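You operate a simulated robot arm through the tools that you are given. There is no shell and no other tool. Be economical: measure what you need, move in short steps, check, and stop when the job is done.

You run a simulated robot arm. Do the job below in one go: nothing can be reset, and whatever is moved stays where it is left.

JOB
Wrap the orange roll on the turntable and lock the table again.
Fine: stand it in the white ring, swing the wrap arm in, crank till the wrap goes all round, swing the arm out.

It is judged by the outcome, as a careful person would: the job done as asked, and still so three seconds after it is handed in. It fails if anything else is knocked over, pushed out of place, dropped, spilled or broken.

ROBOT AND FRAMES
A 7-joint arm with a two-finger parallel gripper on a trunk, on a base that drives. Base frame: it is fixed to the floor where the robot stands at the start and does not move with it; the origin is under the middle of the robot, x ahead of it, y to its left, z up. Units: m, rad, N and s.
With the tool pointing down near the work surface it reaches from about 0.1 to 0.34 m from the robot's upright axis, wherever it stands. Its first joint turns from -2.496 to 2.496 rad. Places, roughly: blue stock roll [0.75, -2.75, 0.75]; mat of the wrapping turntable [0.7, -0.7, 0.8]; purple stock roll [0.75, -2.75, 1.25]; red stock roll [0.75, -2.75, 0.5]; silver stock roll [0.75, -2.25, 1.25]; teal stock roll [0.75, -2.5, 1.25]; white stock roll [0.75, -1.25, 0.75]; wrap arm with the green grip [0.6, -1, 0.9]; yellow lock lever of the turntable [0.5, -0.5, 0.9]; yellow stock roll [0.75, -1.75, 0.75]. Payload 3 kg.
Tool frame: the origin (TCP) lies between the finger pads and is the grasp point; the fingertips stand 0.03 m ahead of it; z points along the fingers, y is the line along which they close. Largest opening 0.11 m; finger width 0.02, thickness 0.01; the body of the gripper, 0.048 by 0.112 m, starts 0.055 m behind the TCP.
Orientation is told as [roll, pitch, yaw] about the base's x, y, z axes, in that order, counted from this pose: with the fingers straight down and closing along the base's y, the tool's x points along the base's -x, its y along +y and its z along -z.

CONTROLS
- The arm moves only by the tool jog_arm. Its argument "series" is text: rows parted by semicolons, each of 7 numbers parted by spaces: the turn, a rotation vector about the tool's x, y, z in rad, then the shift along the tool's x, y, z in m, then the opening, from 0 (shut) to 1 (fully open). In form: ax ay az tx ty tz grip; .... A call has 1 to 8 rows; each row shifts and turns the commanded pose from where the row before left it, along the tool's axes as they then stand. A row lasts 0.2 s, in which the tool goes at most 0.05 m and 0.15 rad; a call with a longer step from one row to the next is refused whole, and so is a gripper value outside its range. A pose out of reach is approached as far as the arm can. The call stops where the force on the tool passes 90 N (or 10 N more than at its start, if that is more) or the arm is blocked; 0.2 s more then pass. The fingers move at their own pace (about 0.108 m/s each) and stop on an object; they squeeze with about 39 N. The grip force told is the motor's: it shows also when the fingers shut on nothing. Time passes only in rows, and 0.2 s behind the last, so rows that do not move let the fingers close. The reply holds the time, the measured pose of the TCP, the force on the tool along the base axes, the opening and the grip force, in the units named above and with some noise, with the torque about the TCP (base axes, N m) and any sound that the robot's microphone picked up.
- Cameras (640 x 400 px; columns grow to the right, rows downward): "scene" is now at [0.1218, -0.0465, 1.6467]; the picture's right is [-0.77, -0.64, 0.00], its down [-0.55, 0.65, -0.52] and it looks along [0.34, -0.40, -0.85] (base axes); focal length 254 px, centre (320, 200). "wrist" rides on the gripper at [0.072, 0.017, -0.103] in the tool frame; the picture's right is [-0.23, 0.97, 0.00], its down [-0.76, -0.18, -0.62] and it looks along [-0.61, -0.14, 0.78] (tool axes); focal length 222 px, centre (320, 200). There is no depth. A picture from a camera that has moved, and an enlarged one, comes with that camera's place and axes in the base frame and with its lens. The place of the scene camera against the robot may be out by one fixed shift of up to 0.012 m in any direction.
- camera(camera): a new picture of that camera. It takes no simulated time.
- move_column(by): slides the trunk up (or, below 0, down) by that many m; the arm and the scene camera ride with it, the base frame stays. It gives what a move gives, with no picture.
- base_move(legs): drives the robot by 1 to 6 legs, each [ahead, left, turn to the left] in m, m and rad, along the robot's own axes; the way and the turn of a leg run together, so that a leg with both is an arc; at most 1.5 m and 3.142 rad a leg. The arm and the cameras ride along, it lands a little off, and it stops where it bumps. It gives what a move gives.
- pan_tilt(pan, tilt): turns the head with the scene camera to pan (to the left, within 1.501 rad either way) and tilt (down, from -0.506 to 1.204), counted from straight ahead of the robot. It gives what a move gives.
- inspect(camera, box): a new picture of the part [left, top, right, bottom] of that camera's present view, enlarged. It takes no simulated time.
- finish_job(): hands the job in; it is judged then, once.

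Go step by step. Nothing tells you exact positions but the pictures and the camera data: compare them with the known pose of the tool, close in by small moves and look again before you grip or let go. The budget is 120 turns and 78 pictures, counting those below and the enlarged ones. Unless the task says otherwise, let go and move clear before handing in, and close with one line.

The tools are called as a command line: name --argument value ..., lists and objects as JSON in quotes. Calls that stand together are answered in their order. jog_arm: Moves the arm, as the interface text tells. Its arguments: {"type":"object","properties":{"series":{"type":"string"}},"required":["series"]} The other tools are called the same way: move_column (by) slides the trunk up or down; base_move (legs) drives the base; pan_tilt (pan, tilt) turns the head that bears the scene camera; camera (camera) takes a picture; inspect (camera, box) takes an enlarged picture of a part of a camera's view; finish_job () hands the job in.

At the start:

```text
time: 0.0
position: [0.5895, -0.4815, 0.9995]
ee_rot: [-0.001, -0.002, -0.002]
ft_force: [0.1, 0.1, -0.9]
ft_torque: [-0.01, 0.01, 0.03]
gripper_width: 0.1099
gripper_force: 0.1
trunk travel left (down, up): [-0.787, 0.103]
robot x, y, heading: [0.0003, 0.0001, 0.002]
head pan, tilt: [-0.873, 1.019]
```

scene: 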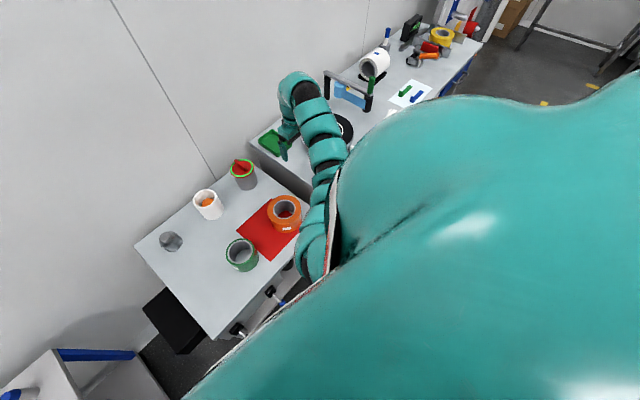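
wrist: 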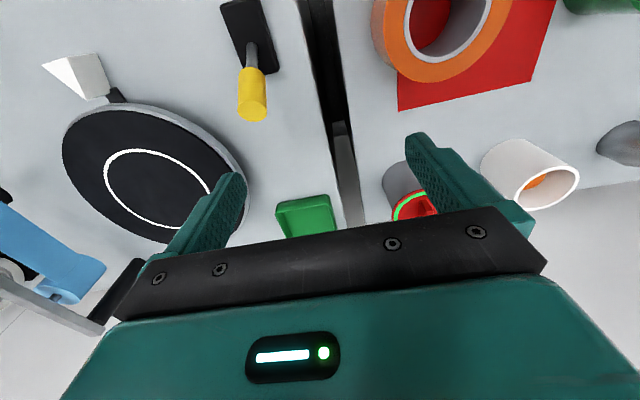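

The orange roll appears to be on the red mat near (0.54, -0.35), and the turntable is near (0.67, -0.77) with the yellow lever and the wrap arm beside it. I'll look closer before moving.

inspect --camera "scene" --box '[220, 60, 460, 260]'

inspect --camera "wrist" --box '[0, 0, 320, 320]'

```text
2.00 times, centred on (340, 160) of scene
camera zoom: at [0.1218, -0.0465, 1.6467], right [-0.77, -0.64, 0.0], down [-0.55, 0.65, -0.52], along [0.34, -0.4, -0.85], focal length 508 px, centre (280, 280)
```

zoom: 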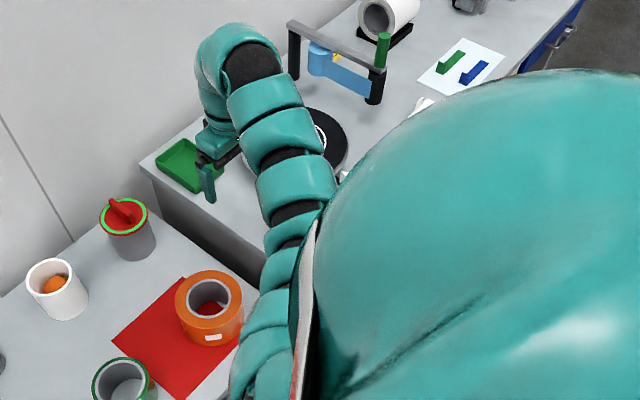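

```text
1.25 times, centred on (160, 160) of wrist
camera zoom: at [0.5176, -0.463, 1.1035], right [0.23, 0.97, 0.0], down [0.76, -0.18, 0.62], along [0.61, -0.14, -0.78], focal length 278 px, centre (520, 250)
```

zoom: 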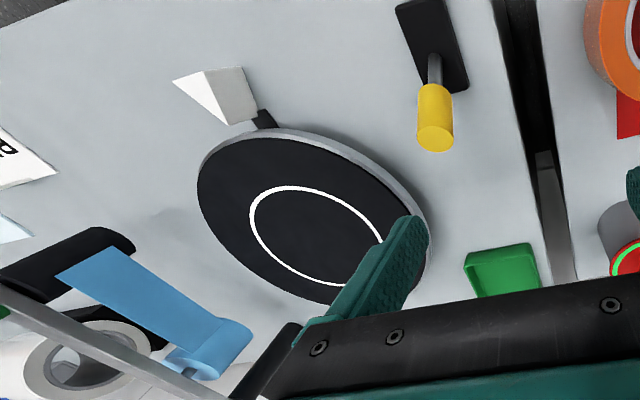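

I need clearer views of the turntable, the card and the far area, so I'll turn the head.

pan_tilt --pan -0.87 --tilt 0.65

camera --camera "scene"

```text
time: 0.8
position: [0.5895, -0.4808, 1.0005]
ee_rot: [0.002, -0.004, 0.0]
ft_force: [-0.6, -0.2, -0.4]
ft_torque: [0.01, 0.01, 0.01]
gripper_width: 0.1099
gripper_force: 0.0
trunk travel left (down, up): [-0.787, 0.103]
robot x, y, heading: [0.0002, 0.004, -0.001]
head pan, tilt: [-0.869, 0.649]
```

```text
73 pictures are left
camera scene: at [0.1338, -0.0603, 1.6756], right [-0.76, -0.65, 0.0], down [-0.39, 0.46, -0.8], along [0.51, -0.61, -0.61], focal length 254 px, centre (320, 200)
```

scene: 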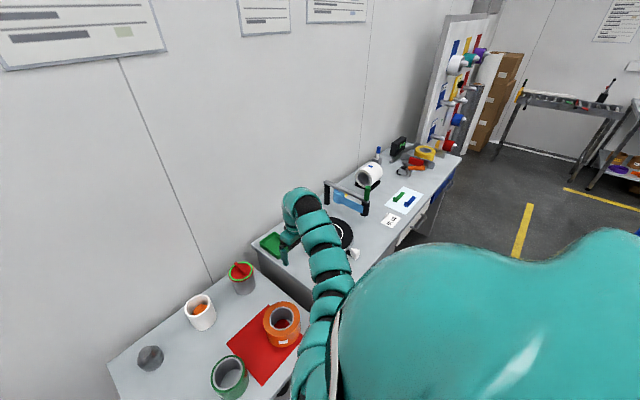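

inspect --camera "scene" --box '[310, 130, 470, 270]'

inspect --camera "scene" --box '[0, 0, 380, 80]'

```text
2.86 times, centred on (390, 200) of scene
camera zoom: at [0.1338, -0.0603, 1.6756], right [-0.76, -0.65, 0.0], down [-0.39, 0.46, -0.8], along [0.51, -0.61, -0.61], focal length 726 px, centre (120, 200)
```

zoom: 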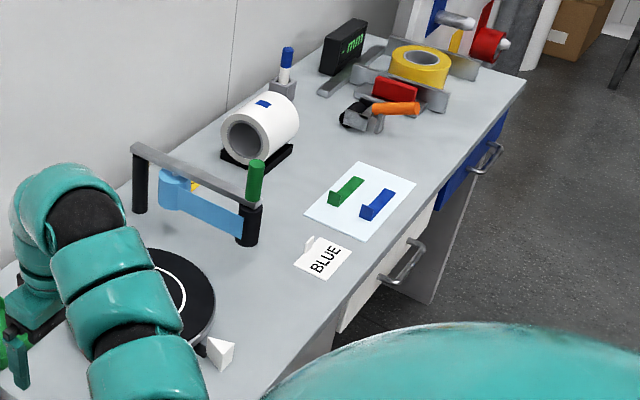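

```text
1.68 times, centred on (190, 40) of scene
camera zoom: at [0.1338, -0.0603, 1.6756], right [-0.76, -0.65, 0.0], down [-0.39, 0.46, -0.8], along [0.51, -0.61, -0.61], focal length 428 px, centre (539, 470)
```

zoom: 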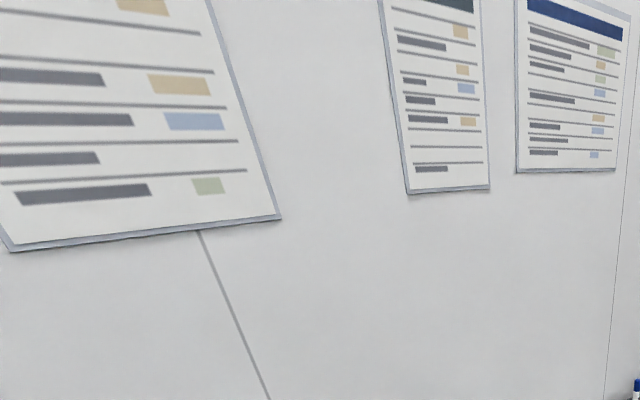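

I'd like to see where the arm is mounted on the robot to judge reach.

pan_tilt --pan -0.2 --tilt 1.1

camera --camera "scene"

```text
time: 1.9
position: [0.5897, -0.4806, 0.9994]
ee_rot: [-0.001, -0.002, 0.0]
ft_force: [-0.1, 0.1, 0.0]
ft_torque: [-0.03, 0.02, 0.01]
gripper_width: 0.11
gripper_force: 0.0
trunk travel left (down, up): [-0.787, 0.103]
robot x, y, heading: [0.0001, -0.0001, -0.004]
head pan, tilt: [-0.201, 1.1]
```

```text
70 pictures are left
camera scene: at [0.1397, -0.0067, 1.6414], right [-0.2, -0.98, 0.0], down [-0.87, 0.18, -0.45], along [0.45, -0.09, -0.89], focal length 254 px, centre (320, 200)
```

scene: 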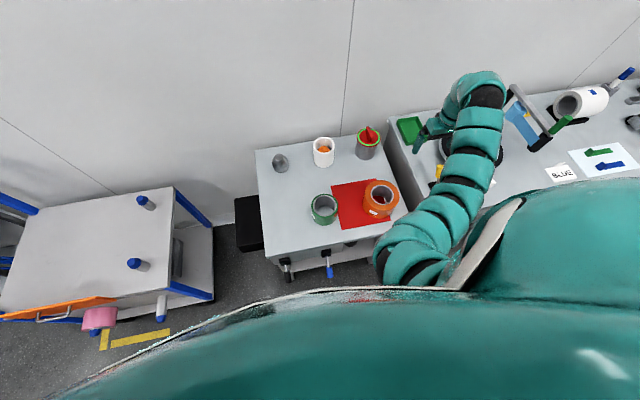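

The arm is mounted at the front right, near (0.2, -0.2). I'll raise the tool and shift it toward the turntable to view it from the front.

jog_arm --series "0 0 0 0 0 -0.04 1; 0 0 0 0.03 -0.04 0 1; 0 0 0 0.03 -0.04 0 1; 0 0 0 0.03 -0.04 0 1; 0 0 0 0.03 -0.04 0 1; 0 0 0 0 0 0 1"

camera --camera "wrist"

camera --camera "scene"

```text
time: 3.3
position: [0.483, -0.6513, 1.0206]
ee_rot: [-0.001, -0.001, 0.0]
ft_force: [0.0, 0.5, 0.1]
ft_torque: [-0.02, 0.01, -0.02]
gripper_width: 0.1099
gripper_force: 0.0
out of reach, approached as far as the arm can: row 1
trunk travel left (down, up): [-0.787, 0.103]
robot x, y, heading: [0.0, -0.0024, -0.002]
head pan, tilt: [-0.201, 1.1]
```

```text
69 pictures are left
camera wrist: at [0.4117, -0.6342, 1.124], right [0.23, 0.97, 0.0], down [0.76, -0.18, 0.62], along [0.61, -0.14, -0.78], focal length 222 px, centre (320, 200)
```

wrist: 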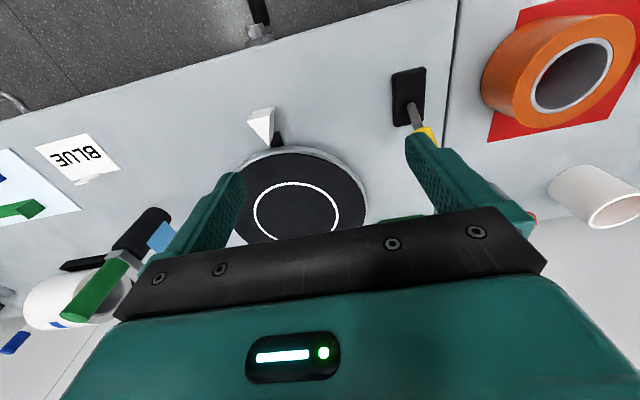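

```text
68 pictures are left
camera scene: at [0.1399, -0.006, 1.6414], right [-0.2, -0.98, 0.0], down [-0.87, 0.18, -0.45], along [0.44, -0.09, -0.89], focal length 254 px, centre (320, 200)
```

scene: 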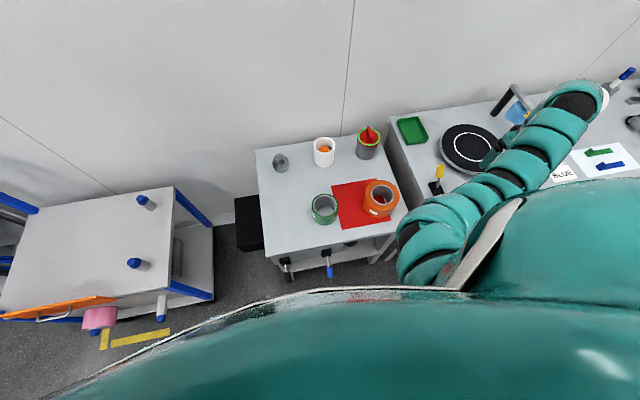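

inspect --camera "wrist" --box '[220, 60, 460, 240]'

inspect --camera "scene" --box '[400, 90, 560, 220]'

```text
2.22 times, centred on (340, 150) of wrist
camera zoom: at [0.4117, -0.6342, 1.124], right [0.23, 0.97, 0.0], down [0.76, -0.18, 0.62], along [0.61, -0.14, -0.78], focal length 494 px, centre (276, 311)
```

zoom: 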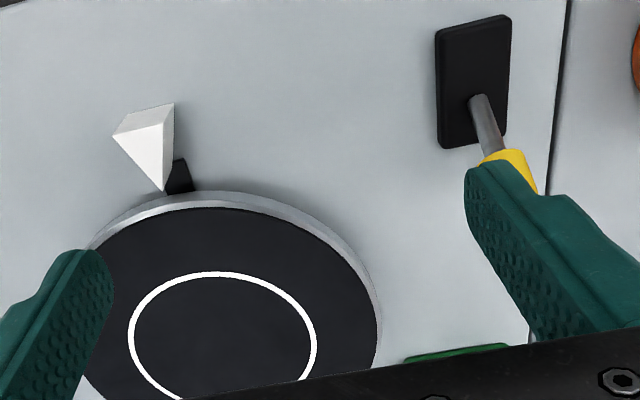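

```text
3.08 times, centred on (480, 155) of scene
camera zoom: at [0.1399, -0.006, 1.6414], right [-0.2, -0.98, 0.0], down [-0.87, 0.18, -0.45], along [0.44, -0.09, -0.89], focal length 782 px, centre (-172, 338)
```

zoom: 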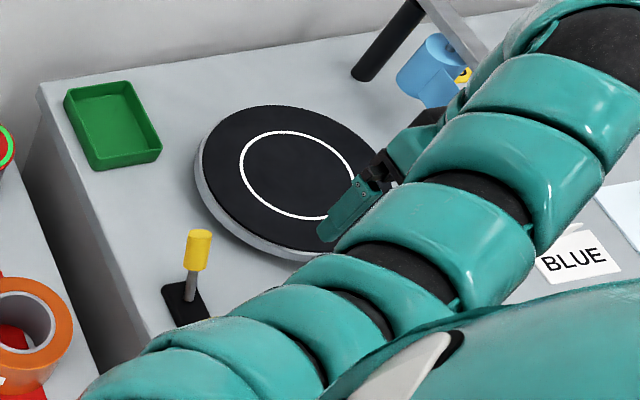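

The turntable centre is near (0.672, -0.745), and a white wedge on a black stub sits at its front edge. I'll raise the trunk and step back a little for clearance, then look again.

move_column --by 0.1

base_move --legs '[[-0.12, 0, 0], [0, -0.35, 0]]'

pan_tilt --pan -0.1 --tilt 0.9

camera --camera "scene"

camera --camera "wrist"

```text
time: 4.6
position: [0.4835, -0.651, 1.1202]
ee_rot: [-0.002, 0.0, 0.001]
ft_force: [0.6, 0.6, 0.6]
ft_torque: [0.0, 0.0, -0.02]
gripper_width: 0.1102
gripper_force: 0.1
trunk travel left (down, up): [-0.887, 0.003]
robot x, y, heading: [0.0005, 0.0002, 0.004]
head pan, tilt: [-0.201, 1.1]
```

```text
time: 7.7
position: [0.3604, -1.0041, 1.1195]
ee_rot: [0.001, -0.001, -0.002]
ft_force: [0.0, -0.4, -0.7]
ft_torque: [0.02, 0.01, 0.0]
gripper_width: 0.1102
gripper_force: 0.0
trunk travel left (down, up): [-0.887, 0.003]
robot x, y, heading: [-0.1211, -0.3501, -0.001]
head pan, tilt: [-0.201, 1.1]
```

```text
time: 8.5
position: [0.3615, -1.0036, 1.1201]
ee_rot: [0.001, -0.002, -0.001]
ft_force: [-0.8, -0.1, -0.8]
ft_torque: [-0.01, -0.01, -0.01]
gripper_width: 0.1101
gripper_force: 0.1
trunk travel left (down, up): [-0.887, 0.003]
robot x, y, heading: [-0.1183, -0.3502, 0.0]
head pan, tilt: [-0.099, 0.901]
```

```text
65 pictures are left
camera scene: at [0.0321, -0.3522, 1.7552], right [-0.1, -0.99, 0.0], down [-0.78, 0.08, -0.62], along [0.62, -0.06, -0.78], focal length 254 px, centre (320, 200)
```

scene: 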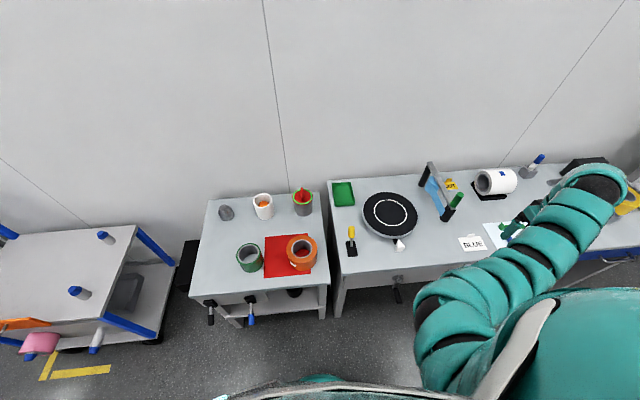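

```text
64 pictures are left
camera wrist: at [0.2901, -0.9854, 1.2238], right [0.23, 0.97, 0.0], down [0.76, -0.18, 0.62], along [0.61, -0.14, -0.78], focal length 222 px, centre (320, 200)
```

wrist: 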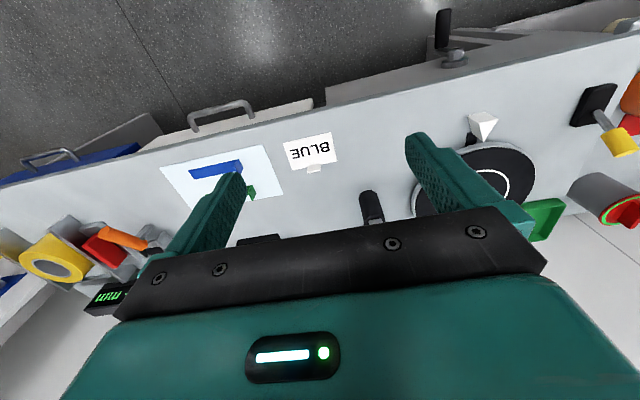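

inspect --camera "scene" --box '[320, 150, 480, 310]'

inspect --camera "wrist" --box '[400, 0, 560, 160]'

inspect --camera "scene" --box '[180, 170, 340, 330]'

```text
2.50 times, centred on (400, 230) of scene
camera zoom: at [0.0321, -0.3522, 1.7552], right [-0.1, -0.99, 0.0], down [-0.78, 0.08, -0.62], along [0.62, -0.06, -0.78], focal length 636 px, centre (120, 125)
```

zoom: 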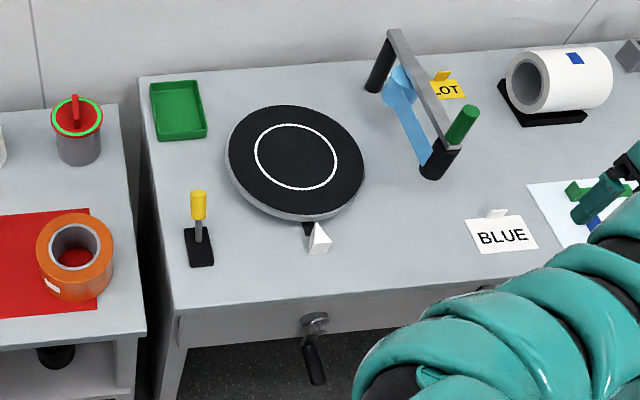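

```text
2.50 times, centred on (480, 80) of wrist
camera zoom: at [0.2901, -0.9854, 1.2238], right [0.23, 0.97, 0.0], down [0.76, -0.18, 0.62], along [0.61, -0.14, -0.78], focal length 555 px, centre (-80, 500)
```

zoom: 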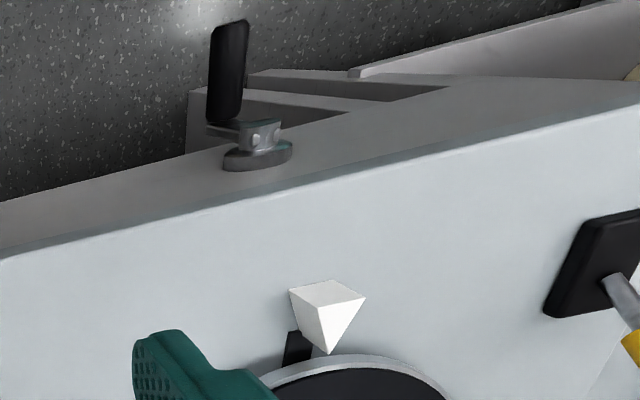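

```text
2.50 times, centred on (260, 250) of scene
camera zoom: at [0.0321, -0.3522, 1.7552], right [-0.1, -0.99, 0.0], down [-0.78, 0.08, -0.62], along [0.62, -0.06, -0.78], focal length 636 px, centre (470, 75)
```

zoom: 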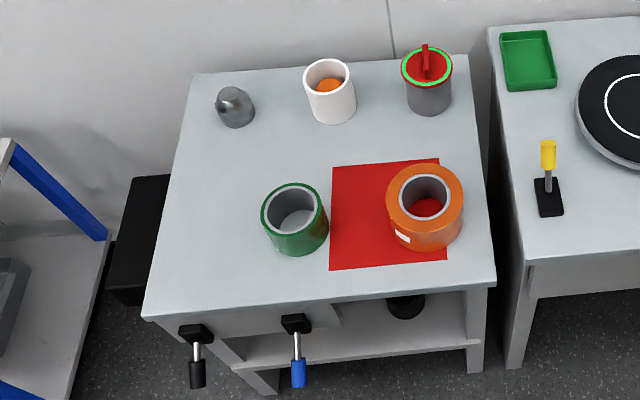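

The picture is clear now. The crank is on the front of the second bench, with its hub near (0.41, -0.725, 0.70) and a horizontal handle hanging at its lowest point, near z 0.61. The orange roll is about 0.12 wide at (0.494, -0.326), so I must grip its wall. I'll drive back toward it first.

base_move --legs '[[0, 0.25, 0], [0.12, 0, 0]]'

jog_arm --series "0 0 0 0 0.05 0 1; 0 0 0 0 0.05 0 1; 0 0 0 0 0.05 0 1; 0 0 0 0 0.05 0 1; 0 0 0 0 0.05 0 1; 0 0 0 0 0.05 0 1; 0 0 0 0 0.05 0 1"

camera --camera "wrist"

camera --camera "scene"

```text
time: 11.1
position: [0.4817, -0.7546, 1.12]
ee_rot: [0.0, 0.0, -0.007]
ft_force: [0.0, 0.0, -0.7]
ft_torque: [0.01, 0.01, 0.04]
gripper_width: 0.1099
gripper_force: 0.1
trunk travel left (down, up): [-0.887, 0.003]
robot x, y, heading: [0.0015, -0.099, -0.007]
head pan, tilt: [-0.099, 0.901]
```

```text
time: 12.7
position: [0.496, -0.4182, 1.074]
ee_rot: [0.0, 0.0, -0.008]
ft_force: [0.0, -0.4, 1.6]
ft_torque: [-0.02, 0.0, -0.02]
gripper_width: 0.1101
gripper_force: 0.1
out of reach, approached as far as the arm can: row 1, 2, 3, 4
trunk travel left (down, up): [-0.887, 0.003]
robot x, y, heading: [0.0015, -0.1043, -0.005]
head pan, tilt: [-0.099, 0.901]
```

```text
60 pictures are left
camera wrist: at [0.4243, -0.3992, 1.1767], right [0.24, 0.97, 0.0], down [0.76, -0.18, 0.62], along [0.61, -0.15, -0.78], focal length 222 px, centre (320, 200)
```

wrist: 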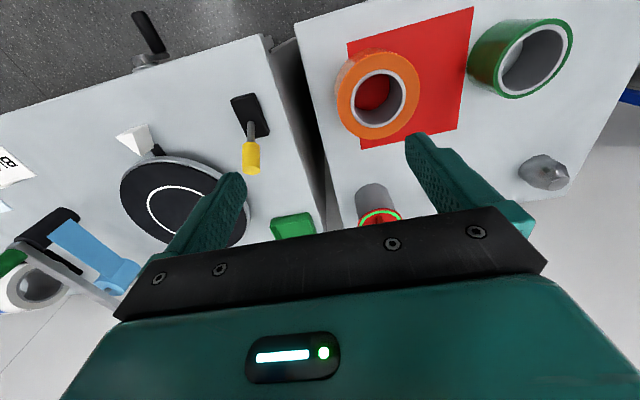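

```text
59 pictures are left
camera scene: at [0.1544, -0.1011, 1.7552], right [-0.11, -0.99, 0.0], down [-0.78, 0.08, -0.62], along [0.62, -0.07, -0.78], focal length 254 px, centre (320, 200)
```

scene: 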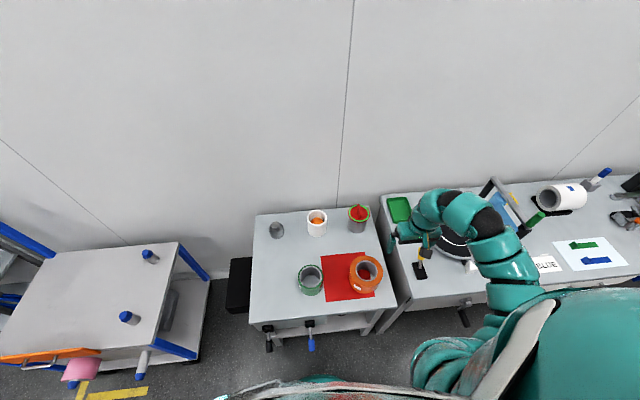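

Triangulating from both cameras puts the roll's top centre near (0.542, -0.327, 0.77), so this bench is lower than the other one. I'll move over its right-hand wall and come down partway.

jog_arm --series "0 0 0 -0.02 0.02 0.03 1; 0 0 0 -0.026 0.015 0.04 1; 0 0 0 0 0 0.04 1; 0 0 0 0 0 0.04 1; 0 0 0 0 0 0.03 1; 0 0 0 0 0 0 1"

camera --camera "wrist"

```text
time: 14.1
position: [0.5426, -0.3867, 0.892]
ee_rot: [0.0, -0.002, -0.006]
ft_force: [-0.7, -0.2, 0.1]
ft_torque: [0.02, 0.01, -0.01]
gripper_width: 0.1103
gripper_force: 0.0
trunk travel left (down, up): [-0.887, 0.003]
robot x, y, heading: [0.0033, -0.0991, -0.01]
head pan, tilt: [-0.099, 0.901]
```

```text
58 pictures are left
camera wrist: at [0.4717, -0.3679, 0.9952], right [0.23, 0.97, 0.0], down [0.76, -0.18, 0.62], along [0.61, -0.15, -0.78], focal length 222 px, centre (320, 200)
```

wrist: 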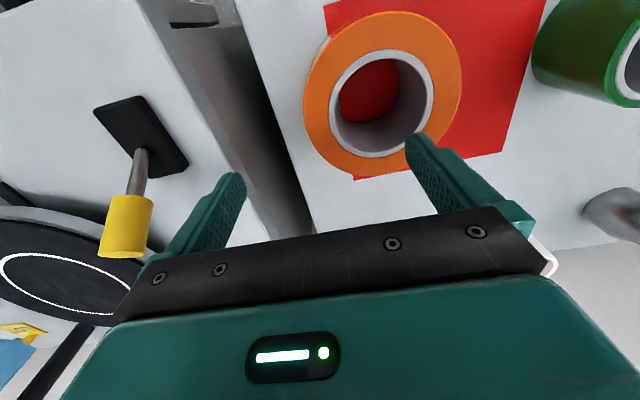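

The lateral alignment looks right, with the inner finger over the hole and the outer one outside the wall. I'll go lower and check again.

jog_arm --series "0 0 0 0 0 0.04 1; 0 0 0 0 0 0.035 1; 0 0 0 0 0 0 1"

camera --camera "wrist"

inspect --camera "scene" --box '[320, 210, 440, 310]'

```text
time: 14.9
position: [0.5425, -0.3869, 0.8151]
ee_rot: [-0.001, -0.002, -0.007]
ft_force: [0.2, 0.3, -0.3]
ft_torque: [0.03, 0.03, 0.02]
gripper_width: 0.1101
gripper_force: 0.0
trunk travel left (down, up): [-0.887, 0.003]
robot x, y, heading: [0.0009, -0.0982, -0.011]
head pan, tilt: [-0.099, 0.901]
```

```text
57 pictures are left
camera wrist: at [0.4707, -0.3686, 0.9198], right [0.23, 0.97, 0.0], down [0.76, -0.18, 0.62], along [0.61, -0.15, -0.78], focal length 222 px, centre (320, 200)
```

wrist: 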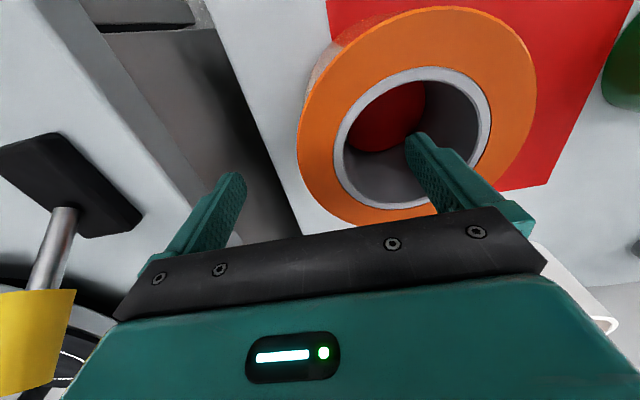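

```text
4.00 times, centred on (380, 260) of scene
camera zoom: at [0.1539, -0.1024, 1.7553], right [-0.11, -0.99, 0.0], down [-0.78, 0.08, -0.62], along [0.62, -0.07, -0.78], focal length 1017 px, centre (80, -40)
```

zoom: 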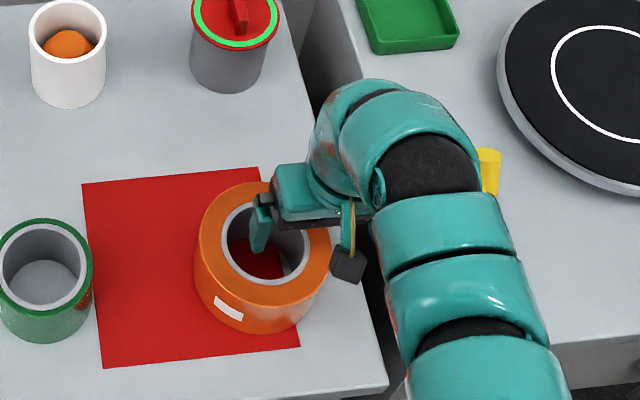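

Comparing the two heights puts the roll top near z 0.81, with its centre near (0.519, -0.329) and a diameter of about 0.12. I'll shift back 0.022 m and check.

jog_arm --series "0 0 0 0.022 0.008 0 1; 0 0 0 0 0 0 1"

camera --camera "wrist"

inspect --camera "scene" --box '[320, 230, 400, 300]'

```text
time: 15.5
position: [0.5211, -0.3788, 0.8162]
ee_rot: [0.0, -0.004, -0.006]
ft_force: [-0.6, 0.2, -0.5]
ft_torque: [0.0, 0.03, 0.0]
gripper_width: 0.1102
gripper_force: 0.2
trunk travel left (down, up): [-0.887, 0.003]
robot x, y, heading: [0.0022, -0.0962, -0.009]
head pan, tilt: [-0.099, 0.901]
```

```text
55 pictures are left
camera wrist: at [0.4501, -0.3609, 0.9197], right [0.23, 0.97, 0.0], down [0.76, -0.18, 0.62], along [0.61, -0.15, -0.78], focal length 222 px, centre (320, 200)
```

wrist: 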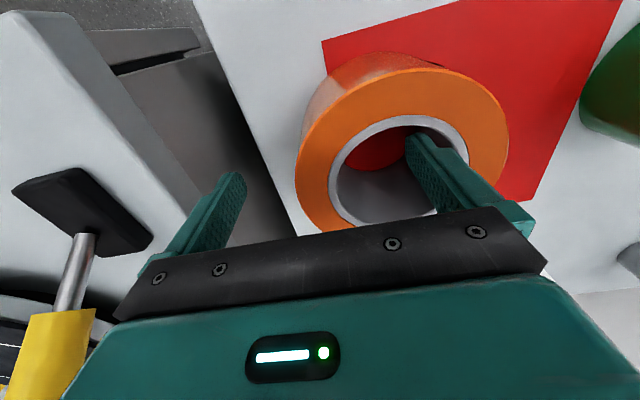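

```text
5.71 times, centred on (360, 265) of scene
camera zoom: at [0.1552, -0.1025, 1.7551], right [-0.11, -0.99, 0.0], down [-0.78, 0.08, -0.62], along [0.62, -0.07, -0.78], focal length 1452 px, centre (91, -171)
```

zoom: 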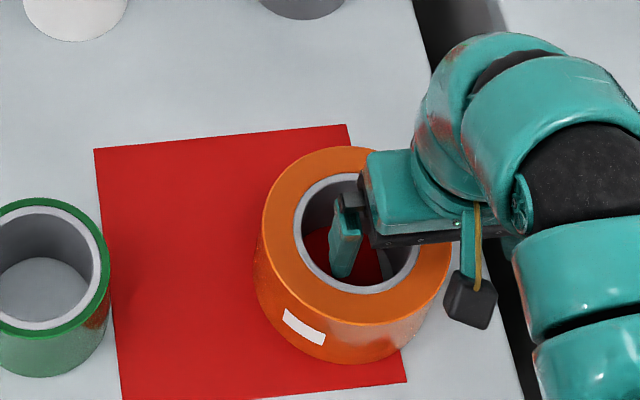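

Finger placement looks good, so I'll descend 0.03 m and close on the wall.

jog_arm --series "0 0 0 0 0 0.015 1; 0 0 0 0 0 0.012 1; 0 0 0 0 0 0 0.5; 0 0 0 0 0 0 0; 0 0 0 0 0 0 0; 0 0 0 0 0 0 0"

camera --camera "wrist"

```text
time: 16.2
position: [0.532, -0.3682, 0.8022]
ee_rot: [0.014, -0.033, 0.002]
ft_force: [-5.7, 12.7, 71.5]
ft_torque: [3.57, 0.93, 0.15]
gripper_width: 0.0755
gripper_force: 20.9
trunk travel left (down, up): [-0.887, 0.003]
robot x, y, heading: [0.0013, -0.0988, -0.012]
head pan, tilt: [-0.099, 0.901]
stopped in row 3: the force on the tool passed its limit at 101 N (the readings are from after the stop); the commanded pose is now the measured one
```

```text
53 pictures are left
camera wrist: at [0.4569, -0.3518, 0.9033], right [0.23, 0.97, 0.02], down [0.74, -0.19, 0.65], along [0.63, -0.13, -0.76], focal length 222 px, centre (320, 200)
```

wrist: 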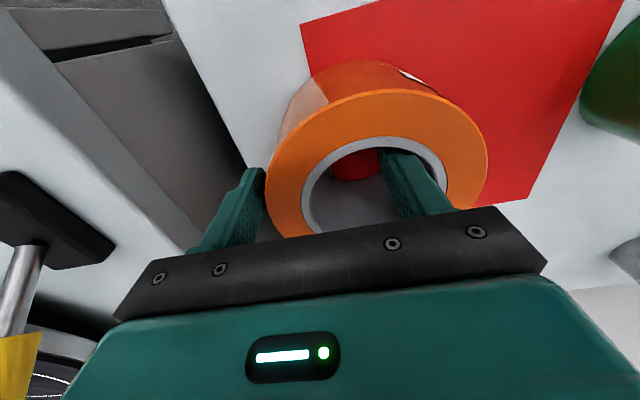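

The inner fingertip touched the bench, so the surface is near z 0.77. I'll open, lift slightly, level the tool, and look again.

jog_arm --series "0 0 0 0 0 -0.01 1; 0.014 0.033 0 0 0 0 1; 0 0 0 0 0 0 1; 0 0 0 0 0 0 1"

camera --camera "wrist"

inspect --camera "scene" --box '[320, 230, 400, 300]'

```text
time: 17.2
position: [0.5268, -0.3727, 0.8037]
ee_rot: [-0.003, 0.019, -0.002]
ft_force: [0.3, -0.6, -0.4]
ft_torque: [0.03, 0.02, -0.01]
gripper_width: 0.1102
gripper_force: 0.0
trunk travel left (down, up): [-0.887, 0.003]
robot x, y, heading: [0.0004, -0.1005, -0.012]
head pan, tilt: [-0.099, 0.901]
```

```text
52 pictures are left
camera wrist: at [0.458, -0.3547, 0.9083], right [0.23, 0.97, -0.01], down [0.77, -0.18, 0.61], along [0.59, -0.15, -0.79], focal length 222 px, centre (320, 200)
```

wrist: 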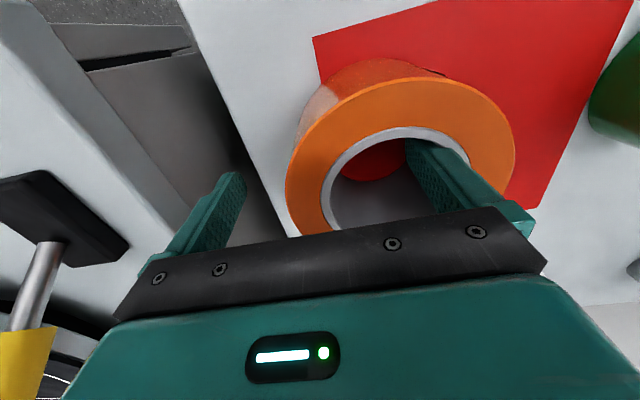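

```text
5.71 times, centred on (360, 265) of scene
camera zoom: at [0.1542, -0.1018, 1.7549], right [-0.11, -0.99, 0.0], down [-0.78, 0.08, -0.62], along [0.62, -0.07, -0.78], focal length 1452 px, centre (91, -171)
```

zoom: 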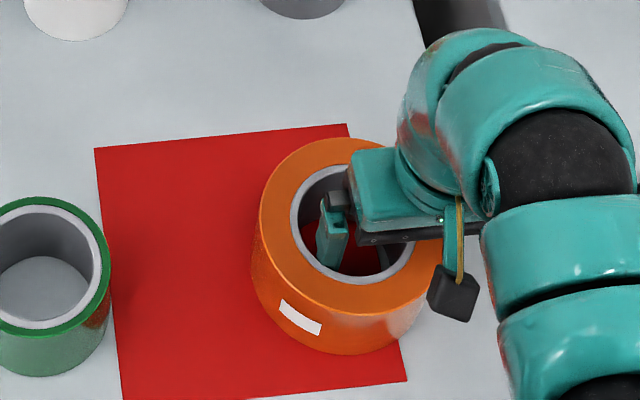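

jog_arm --series "0 -0.019 0 0 -0.007 -0.004 1; 0 0 0 0 0 0 0; 0 0 0 0 0 0 0; 0 0 0 0 0 0 0; 0 0 0 0 0 0 0"

```text
time: 18.4
position: [0.5289, -0.3803, 0.809]
ee_rot: [-0.002, -0.004, -0.003]
ft_force: [-1.8, 0.3, 0.3]
ft_torque: [0.35, -0.22, 0.18]
gripper_width: 0.0279
gripper_force: 39.1
trunk travel left (down, up): [-0.887, 0.003]
robot x, y, heading: [0.0006, -0.0963, -0.003]
head pan, tilt: [-0.099, 0.901]
```

The wall is gripped at a width of about 0.028. I'll lift it.

jog_arm --series "0 0 0 0 0 -0.02 0; 0 0 0 0 0 -0.03 0; 0 0 0 0 0 -0.04 0; 0 0 0 0 0 -0.04 0; 0 0 0 0 0 -0.03 0; 0 0 0 0 0 0 0"

camera --camera "wrist"

camera --camera "scene"

```text
time: 19.8
position: [0.5284, -0.3815, 0.9683]
ee_rot: [-0.003, -0.004, -0.004]
ft_force: [0.7, 0.2, 0.1]
ft_torque: [0.05, -0.04, 0.07]
gripper_width: 0.0
gripper_force: 37.9
trunk travel left (down, up): [-0.887, 0.003]
robot x, y, heading: [0.002, -0.1002, -0.013]
head pan, tilt: [-0.099, 0.901]
```

```text
50 pictures are left
camera wrist: at [0.4562, -0.3622, 1.0713], right [0.23, 0.97, 0.0], down [0.76, -0.18, 0.63], along [0.61, -0.15, -0.78], focal length 222 px, centre (320, 200)
```

wrist: 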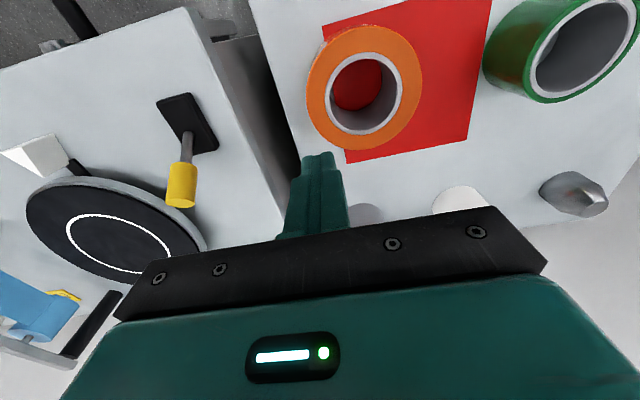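

```text
49 pictures are left
camera scene: at [0.1539, -0.1025, 1.7552], right [-0.11, -0.99, 0.0], down [-0.78, 0.08, -0.62], along [0.62, -0.07, -0.78], focal length 254 px, centre (320, 200)
```

scene: 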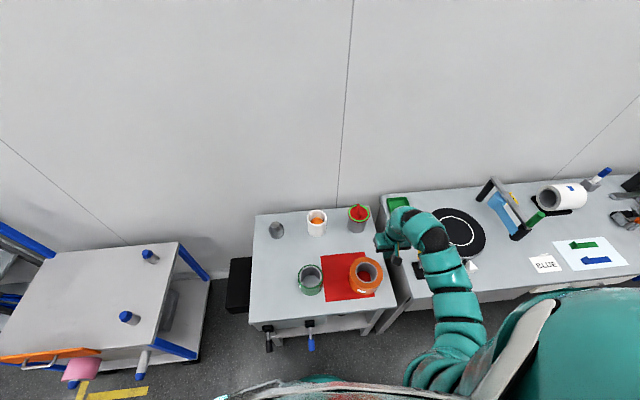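

The roll slipped out and is back on its mat, upright and apparently undamaged. Something stopped the inner finger at tip height 0.772, so I'll look into the hole and re-measure.

inspect --camera "wrist" --box '[290, 10, 440, 170]'

inspect --camera "scene" --box '[320, 230, 400, 310]'

```text
2.50 times, centred on (365, 90) of wrist
camera zoom: at [0.4562, -0.3622, 1.0713], right [0.23, 0.97, 0.0], down [0.76, -0.18, 0.63], along [0.61, -0.15, -0.78], focal length 555 px, centre (208, 475)
```

zoom: 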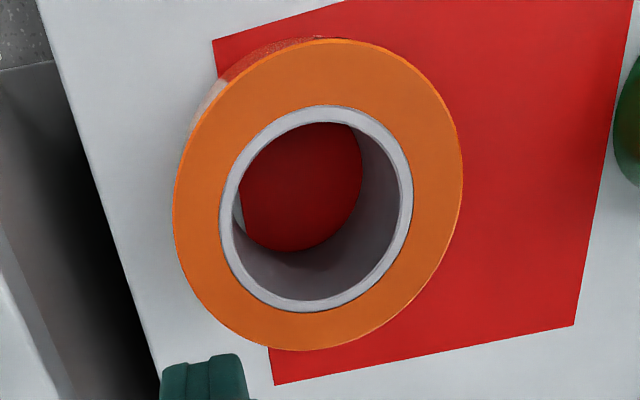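

```text
5.00 times, centred on (360, 270) of scene
camera zoom: at [0.1539, -0.1025, 1.7552], right [-0.11, -0.99, 0.0], down [-0.78, 0.08, -0.62], along [0.62, -0.07, -0.78], focal length 1271 px, centre (120, -150)
```

zoom: 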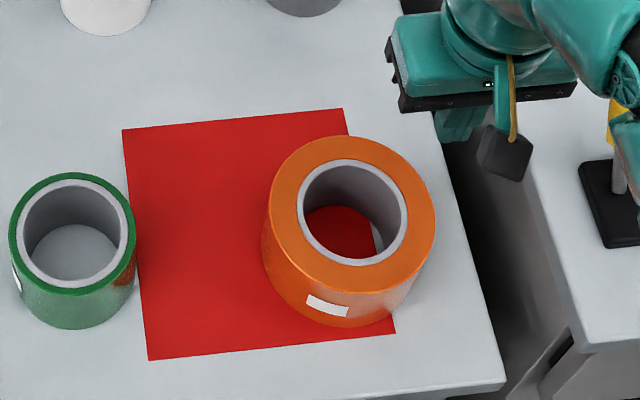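

The hole is clear, the roll top is near z 0.786, and my last grip caught only its top few millimetres. The earlier block may have been the forearm resting on the yellow lever, so I'll shift the base left and grip the left-hand wall instead.

base_move --legs '[[0, 0.11, 0]]'

jog_arm --series "0 0 0 0 0 0 1; 0 0 0 0 0 0 1; 0 0 0 0 0 0 1"

camera --camera "scene"

camera --camera "wrist"

```text
time: 21.0
position: [0.5292, -0.27, 0.9686]
ee_rot: [-0.005, -0.003, -0.002]
ft_force: [0.0, 0.5, -0.3]
ft_torque: [-0.04, -0.04, 0.0]
gripper_width: 0.0
gripper_force: 37.8
trunk travel left (down, up): [-0.887, 0.003]
robot x, y, heading: [0.0021, 0.0087, -0.006]
head pan, tilt: [-0.099, 0.901]
```

```text
time: 21.8
position: [0.529, -0.2704, 0.9673]
ee_rot: [-0.002, -0.004, -0.003]
ft_force: [0.0, 0.5, 0.3]
ft_torque: [-0.02, -0.01, -0.02]
gripper_width: 0.1101
gripper_force: 0.0
trunk travel left (down, up): [-0.887, 0.003]
robot x, y, heading: [0.002, 0.0119, -0.007]
head pan, tilt: [-0.099, 0.901]
```

```text
46 pictures are left
camera scene: at [0.1546, 0.0073, 1.7552], right [-0.11, -0.99, 0.0], down [-0.78, 0.08, -0.62], along [0.62, -0.07, -0.78], focal length 254 px, centre (320, 200)
```

scene: 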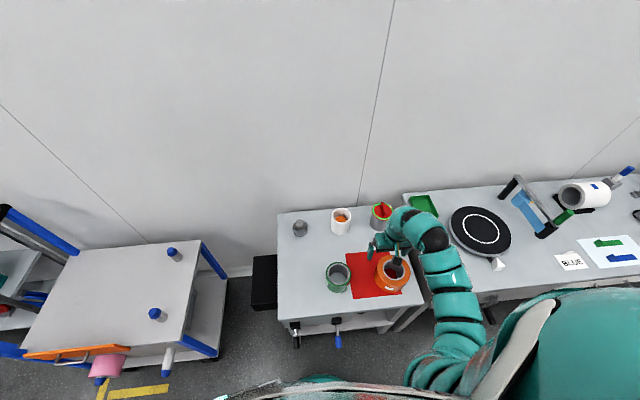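

```text
45 pictures are left
camera wrist: at [0.4573, -0.2522, 1.0711], right [0.23, 0.97, 0.0], down [0.76, -0.18, 0.63], along [0.61, -0.15, -0.78], focal length 222 px, centre (320, 200)
```

wrist: 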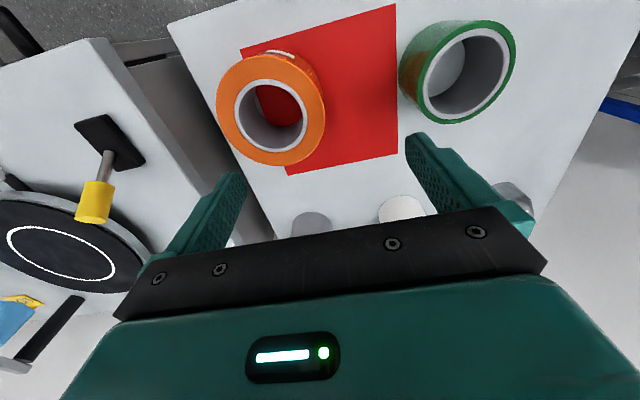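

The roll centre measures (0.525, -0.332), so I'll line up on its left wall at y = -0.276 and descend.

jog_arm --series "0 0 0 0.003 -0.005 0.04 1; 0 0 0 0 0 0.04 1; 0 0 0 0 0 0.04 1; 0 0 0 0 0 0.03 1; 0 0 0 0 0 0.027 1; 0 0 0 0 0 0 1"

inspect --camera "scene" --box '[340, 220, 440, 310]'

```text
time: 23.2
position: [0.5252, -0.2744, 0.7909]
ee_rot: [-0.004, -0.004, -0.003]
ft_force: [-0.7, -0.3, 0.6]
ft_torque: [0.04, 0.03, 0.0]
gripper_width: 0.11
gripper_force: 0.1
trunk travel left (down, up): [-0.887, 0.003]
robot x, y, heading: [0.0029, 0.0109, -0.006]
head pan, tilt: [-0.099, 0.901]
```

```text
4.44 times, centred on (390, 265) of scene
camera zoom: at [0.1542, 0.0076, 1.7553], right [-0.11, -0.99, 0.0], down [-0.78, 0.08, -0.62], along [0.62, -0.07, -0.78], focal length 1130 px, centre (9, -89)
```

zoom: 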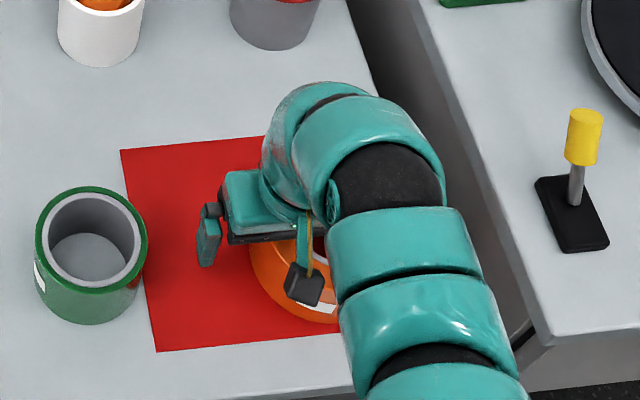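

There was no contact this time. I'll go a little deeper, then close.

jog_arm --series "0 0 0 0 0 0.018 1; 0 0 0 0 0 0 1; 0 0 0 0 0 0 0; 0 0 0 0 0 0 0; 0 0 0 0 0 0 0; 0 0 0 0 0 0 0"

jog_arm --series "0 0 0 0 0 -0.01 0; 0 0 0 0 0 -0.02 0; 0 0 0 0 0 -0.03 0; 0 0 0 0 0 0 0"

camera --camera "wrist"

```text
time: 24.6
position: [0.5251, -0.2766, 0.7735]
ee_rot: [-0.004, -0.004, 0.0]
ft_force: [1.0, 0.8, 0.8]
ft_torque: [0.63, -0.14, 0.0]
gripper_width: 0.0288
gripper_force: 39.0
trunk travel left (down, up): [-0.887, 0.003]
robot x, y, heading: [0.0025, 0.012, -0.005]
head pan, tilt: [-0.099, 0.901]
```

```text
time: 25.6
position: [0.5276, -0.2783, 0.8333]
ee_rot: [-0.002, -0.003, -0.002]
ft_force: [0.4, 0.5, -10.0]
ft_torque: [0.48, -0.04, -0.01]
gripper_width: 0.029
gripper_force: 39.0
trunk travel left (down, up): [-0.887, 0.003]
robot x, y, heading: [0.0026, 0.0092, -0.006]
head pan, tilt: [-0.099, 0.901]
```

```text
43 pictures are left
camera wrist: at [0.4556, -0.2593, 0.9368], right [0.23, 0.97, 0.0], down [0.76, -0.18, 0.63], along [0.61, -0.15, -0.78], focal length 222 px, centre (320, 200)
```

wrist: 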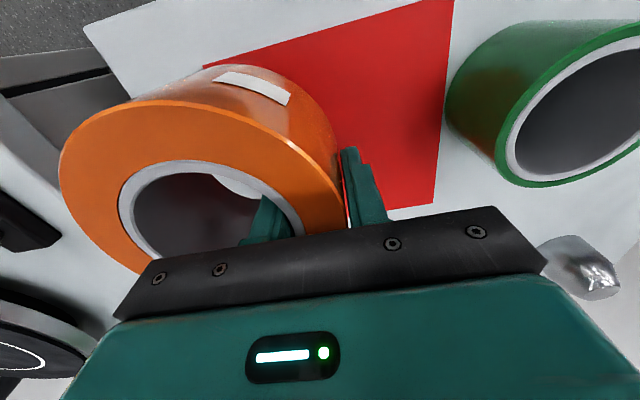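

The roll is held, with about 10 N of load. I'll lift high, back off, drive right, and then approach the turntable.

jog_arm --series "0 0 0 0 0 -0.04 0; 0 0 0 0 0 -0.04 0; 0 0 0 0 0 -0.04 0; 0 0 0 0 0 -0.04 0; 0 0 0 0 0 -0.03 0; 0 0 0 0 0 0 0"

base_move --legs '[[-0.2, 0, 0], [0, -0.45, 0]]'

camera --camera "scene"

```text
time: 27.0
position: [0.5266, -0.2749, 1.0233]
ee_rot: [-0.004, -0.002, -0.002]
ft_force: [0.9, -0.1, -8.8]
ft_torque: [0.45, -0.01, 0.03]
gripper_width: 0.0287
gripper_force: 39.2
trunk travel left (down, up): [-0.887, 0.003]
robot x, y, heading: [0.0021, 0.0102, -0.004]
head pan, tilt: [-0.099, 0.901]
```

```text
time: 30.9
position: [0.3267, -0.723, 1.0235]
ee_rot: [-0.002, -0.003, 0.002]
ft_force: [-0.1, -0.8, -9.0]
ft_torque: [0.49, 0.0, -0.02]
gripper_width: 0.0289
gripper_force: 38.8
trunk travel left (down, up): [-0.887, 0.003]
robot x, y, heading: [-0.2018, -0.4392, 0.002]
head pan, tilt: [-0.099, 0.901]
```

```text
42 pictures are left
camera scene: at [-0.0454, -0.4417, 1.7551], right [-0.1, -0.99, 0.0], down [-0.78, 0.08, -0.62], along [0.62, -0.06, -0.78], focal length 254 px, centre (320, 200)
```

scene: 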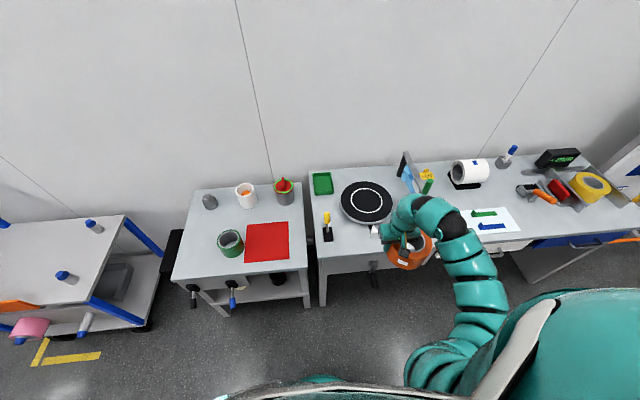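

Clear so far. I'll drive forward, then extend the arm over the turntable.

base_move --legs '[[0.2, 0, 0]]'

jog_arm --series "0 0 0 -0.04 0.01 0.005 0; 0 0 0 -0.04 0.01 0.005 0; 0 0 0 -0.035 0.01 0.005 0; 0 0 0 -0.03 0.006 0.005 0; 0 0 0 0 0 0 0"

camera --camera "wrist"

camera --camera "scene"

```text
time: 32.5
position: [0.5237, -0.7262, 1.0231]
ee_rot: [-0.002, 0.0, -0.004]
ft_force: [0.3, 0.7, -10.1]
ft_torque: [0.51, 0.01, 0.01]
gripper_width: 0.029
gripper_force: 38.7
trunk travel left (down, up): [-0.887, 0.003]
robot x, y, heading: [0.0021, -0.4399, -0.005]
head pan, tilt: [-0.099, 0.901]
```

```text
time: 33.7
position: [0.6683, -0.6903, 1.0043]
ee_rot: [-0.002, -0.002, -0.003]
ft_force: [-0.1, 0.1, -8.9]
ft_torque: [0.47, -0.05, 0.02]
gripper_width: 0.029
gripper_force: 39.1
trunk travel left (down, up): [-0.887, 0.003]
robot x, y, heading: [0.0001, -0.441, -0.007]
head pan, tilt: [-0.099, 0.901]
```

```text
41 pictures are left
camera wrist: at [0.5971, -0.6714, 1.1075], right [0.23, 0.97, 0.0], down [0.76, -0.18, 0.63], along [0.61, -0.15, -0.78], focal length 222 px, centre (320, 200)
```

wrist: 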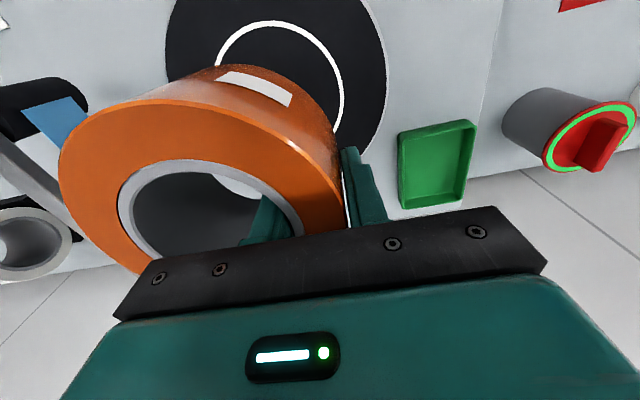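

```text
40 pictures are left
camera scene: at [0.1514, -0.443, 1.7552], right [-0.11, -0.99, 0.0], down [-0.78, 0.08, -0.62], along [0.62, -0.07, -0.78], focal length 254 px, centre (320, 200)
```

scene: 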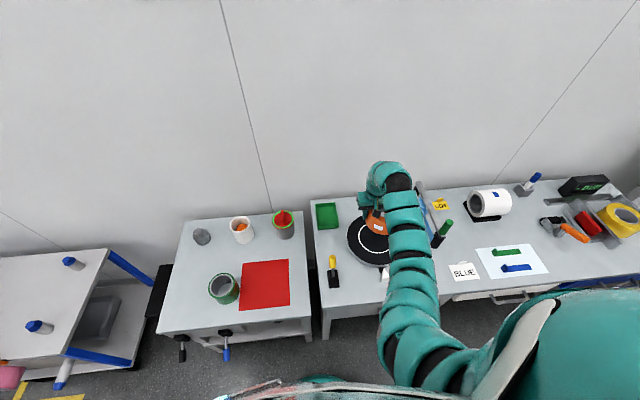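

The ring centre measures about (0.671, -0.741) with radius 0.08, and the roll centre hangs 0.056 m to the right of the TCP. I'll fine-align and descend.

jog_arm --series "0 0 0 -0.003 0.005 0.03 0; 0 0 0 0 0 0.04 0; 0 0 0 0 0 0.03 0; 0 0 0 0 0 0 0"

camera --camera "wrist"

inspect --camera "scene" --box '[320, 160, 460, 290]'

```text
time: 34.7
position: [0.6729, -0.6876, 0.9035]
ee_rot: [-0.002, -0.003, -0.004]
ft_force: [-0.5, 1.8, -9.4]
ft_torque: [0.47, -0.06, -0.03]
gripper_width: 0.0288
gripper_force: 38.7
trunk travel left (down, up): [-0.887, 0.003]
robot x, y, heading: [-0.0055, -0.4428, -0.006]
head pan, tilt: [-0.099, 0.901]
```

```text
39 pictures are left
camera wrist: at [0.6008, -0.6683, 1.0078], right [0.23, 0.97, 0.0], down [0.76, -0.18, 0.63], along [0.61, -0.15, -0.78], focal length 222 px, centre (320, 200)
```

wrist: 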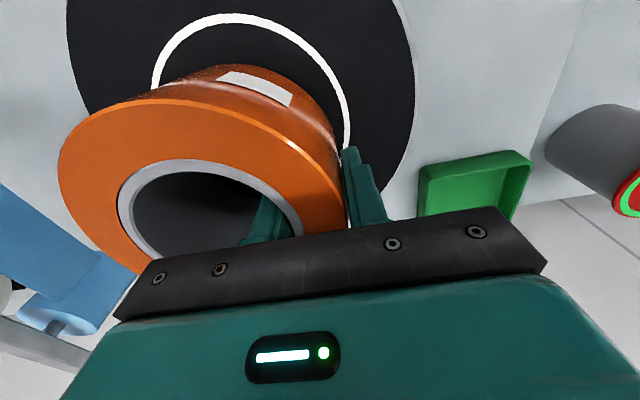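

```text
3.08 times, centred on (390, 225) of scene
camera zoom: at [0.1523, -0.4425, 1.7551], right [-0.11, -0.99, 0.0], down [-0.78, 0.08, -0.62], along [0.62, -0.07, -0.78], focal length 782 px, centre (105, 123)
```

zoom: 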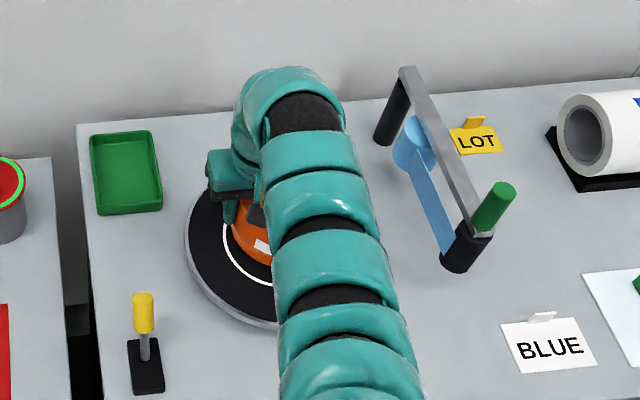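

Alignment is within a few millimetres of centre, so I'll lower gently in small steps.

jog_arm --series "0 0 0 0.002 0 0.015 0; 0 0 0 0 0 0.01 0; 0 0 0 0 0 0.005 0; 0 0 0 0 0 0 0"

inspect --camera "wrist" --box '[40, 0, 420, 240]'

```text
time: 35.7
position: [0.6698, -0.6864, 0.8759]
ee_rot: [-0.005, -0.006, -0.005]
ft_force: [5.1, -6.5, 18.9]
ft_torque: [0.6, 0.22, 0.24]
gripper_width: 0.0288
gripper_force: 39.4
trunk travel left (down, up): [-0.887, 0.003]
robot x, y, heading: [-0.0015, -0.4368, -0.012]
head pan, tilt: [-0.099, 0.901]
```

```text
1.67 times, centred on (230, 120) of wrist
camera zoom: at [0.5973, -0.6677, 0.9786], right [0.23, 0.97, 0.0], down [0.76, -0.18, 0.63], along [0.61, -0.15, -0.78], focal length 370 px, centre (470, 333)
```

zoom: 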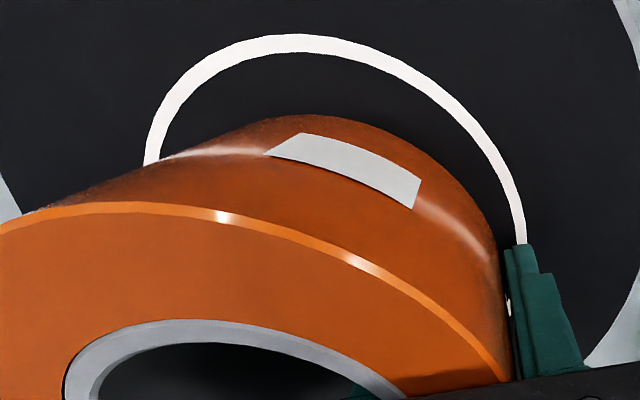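

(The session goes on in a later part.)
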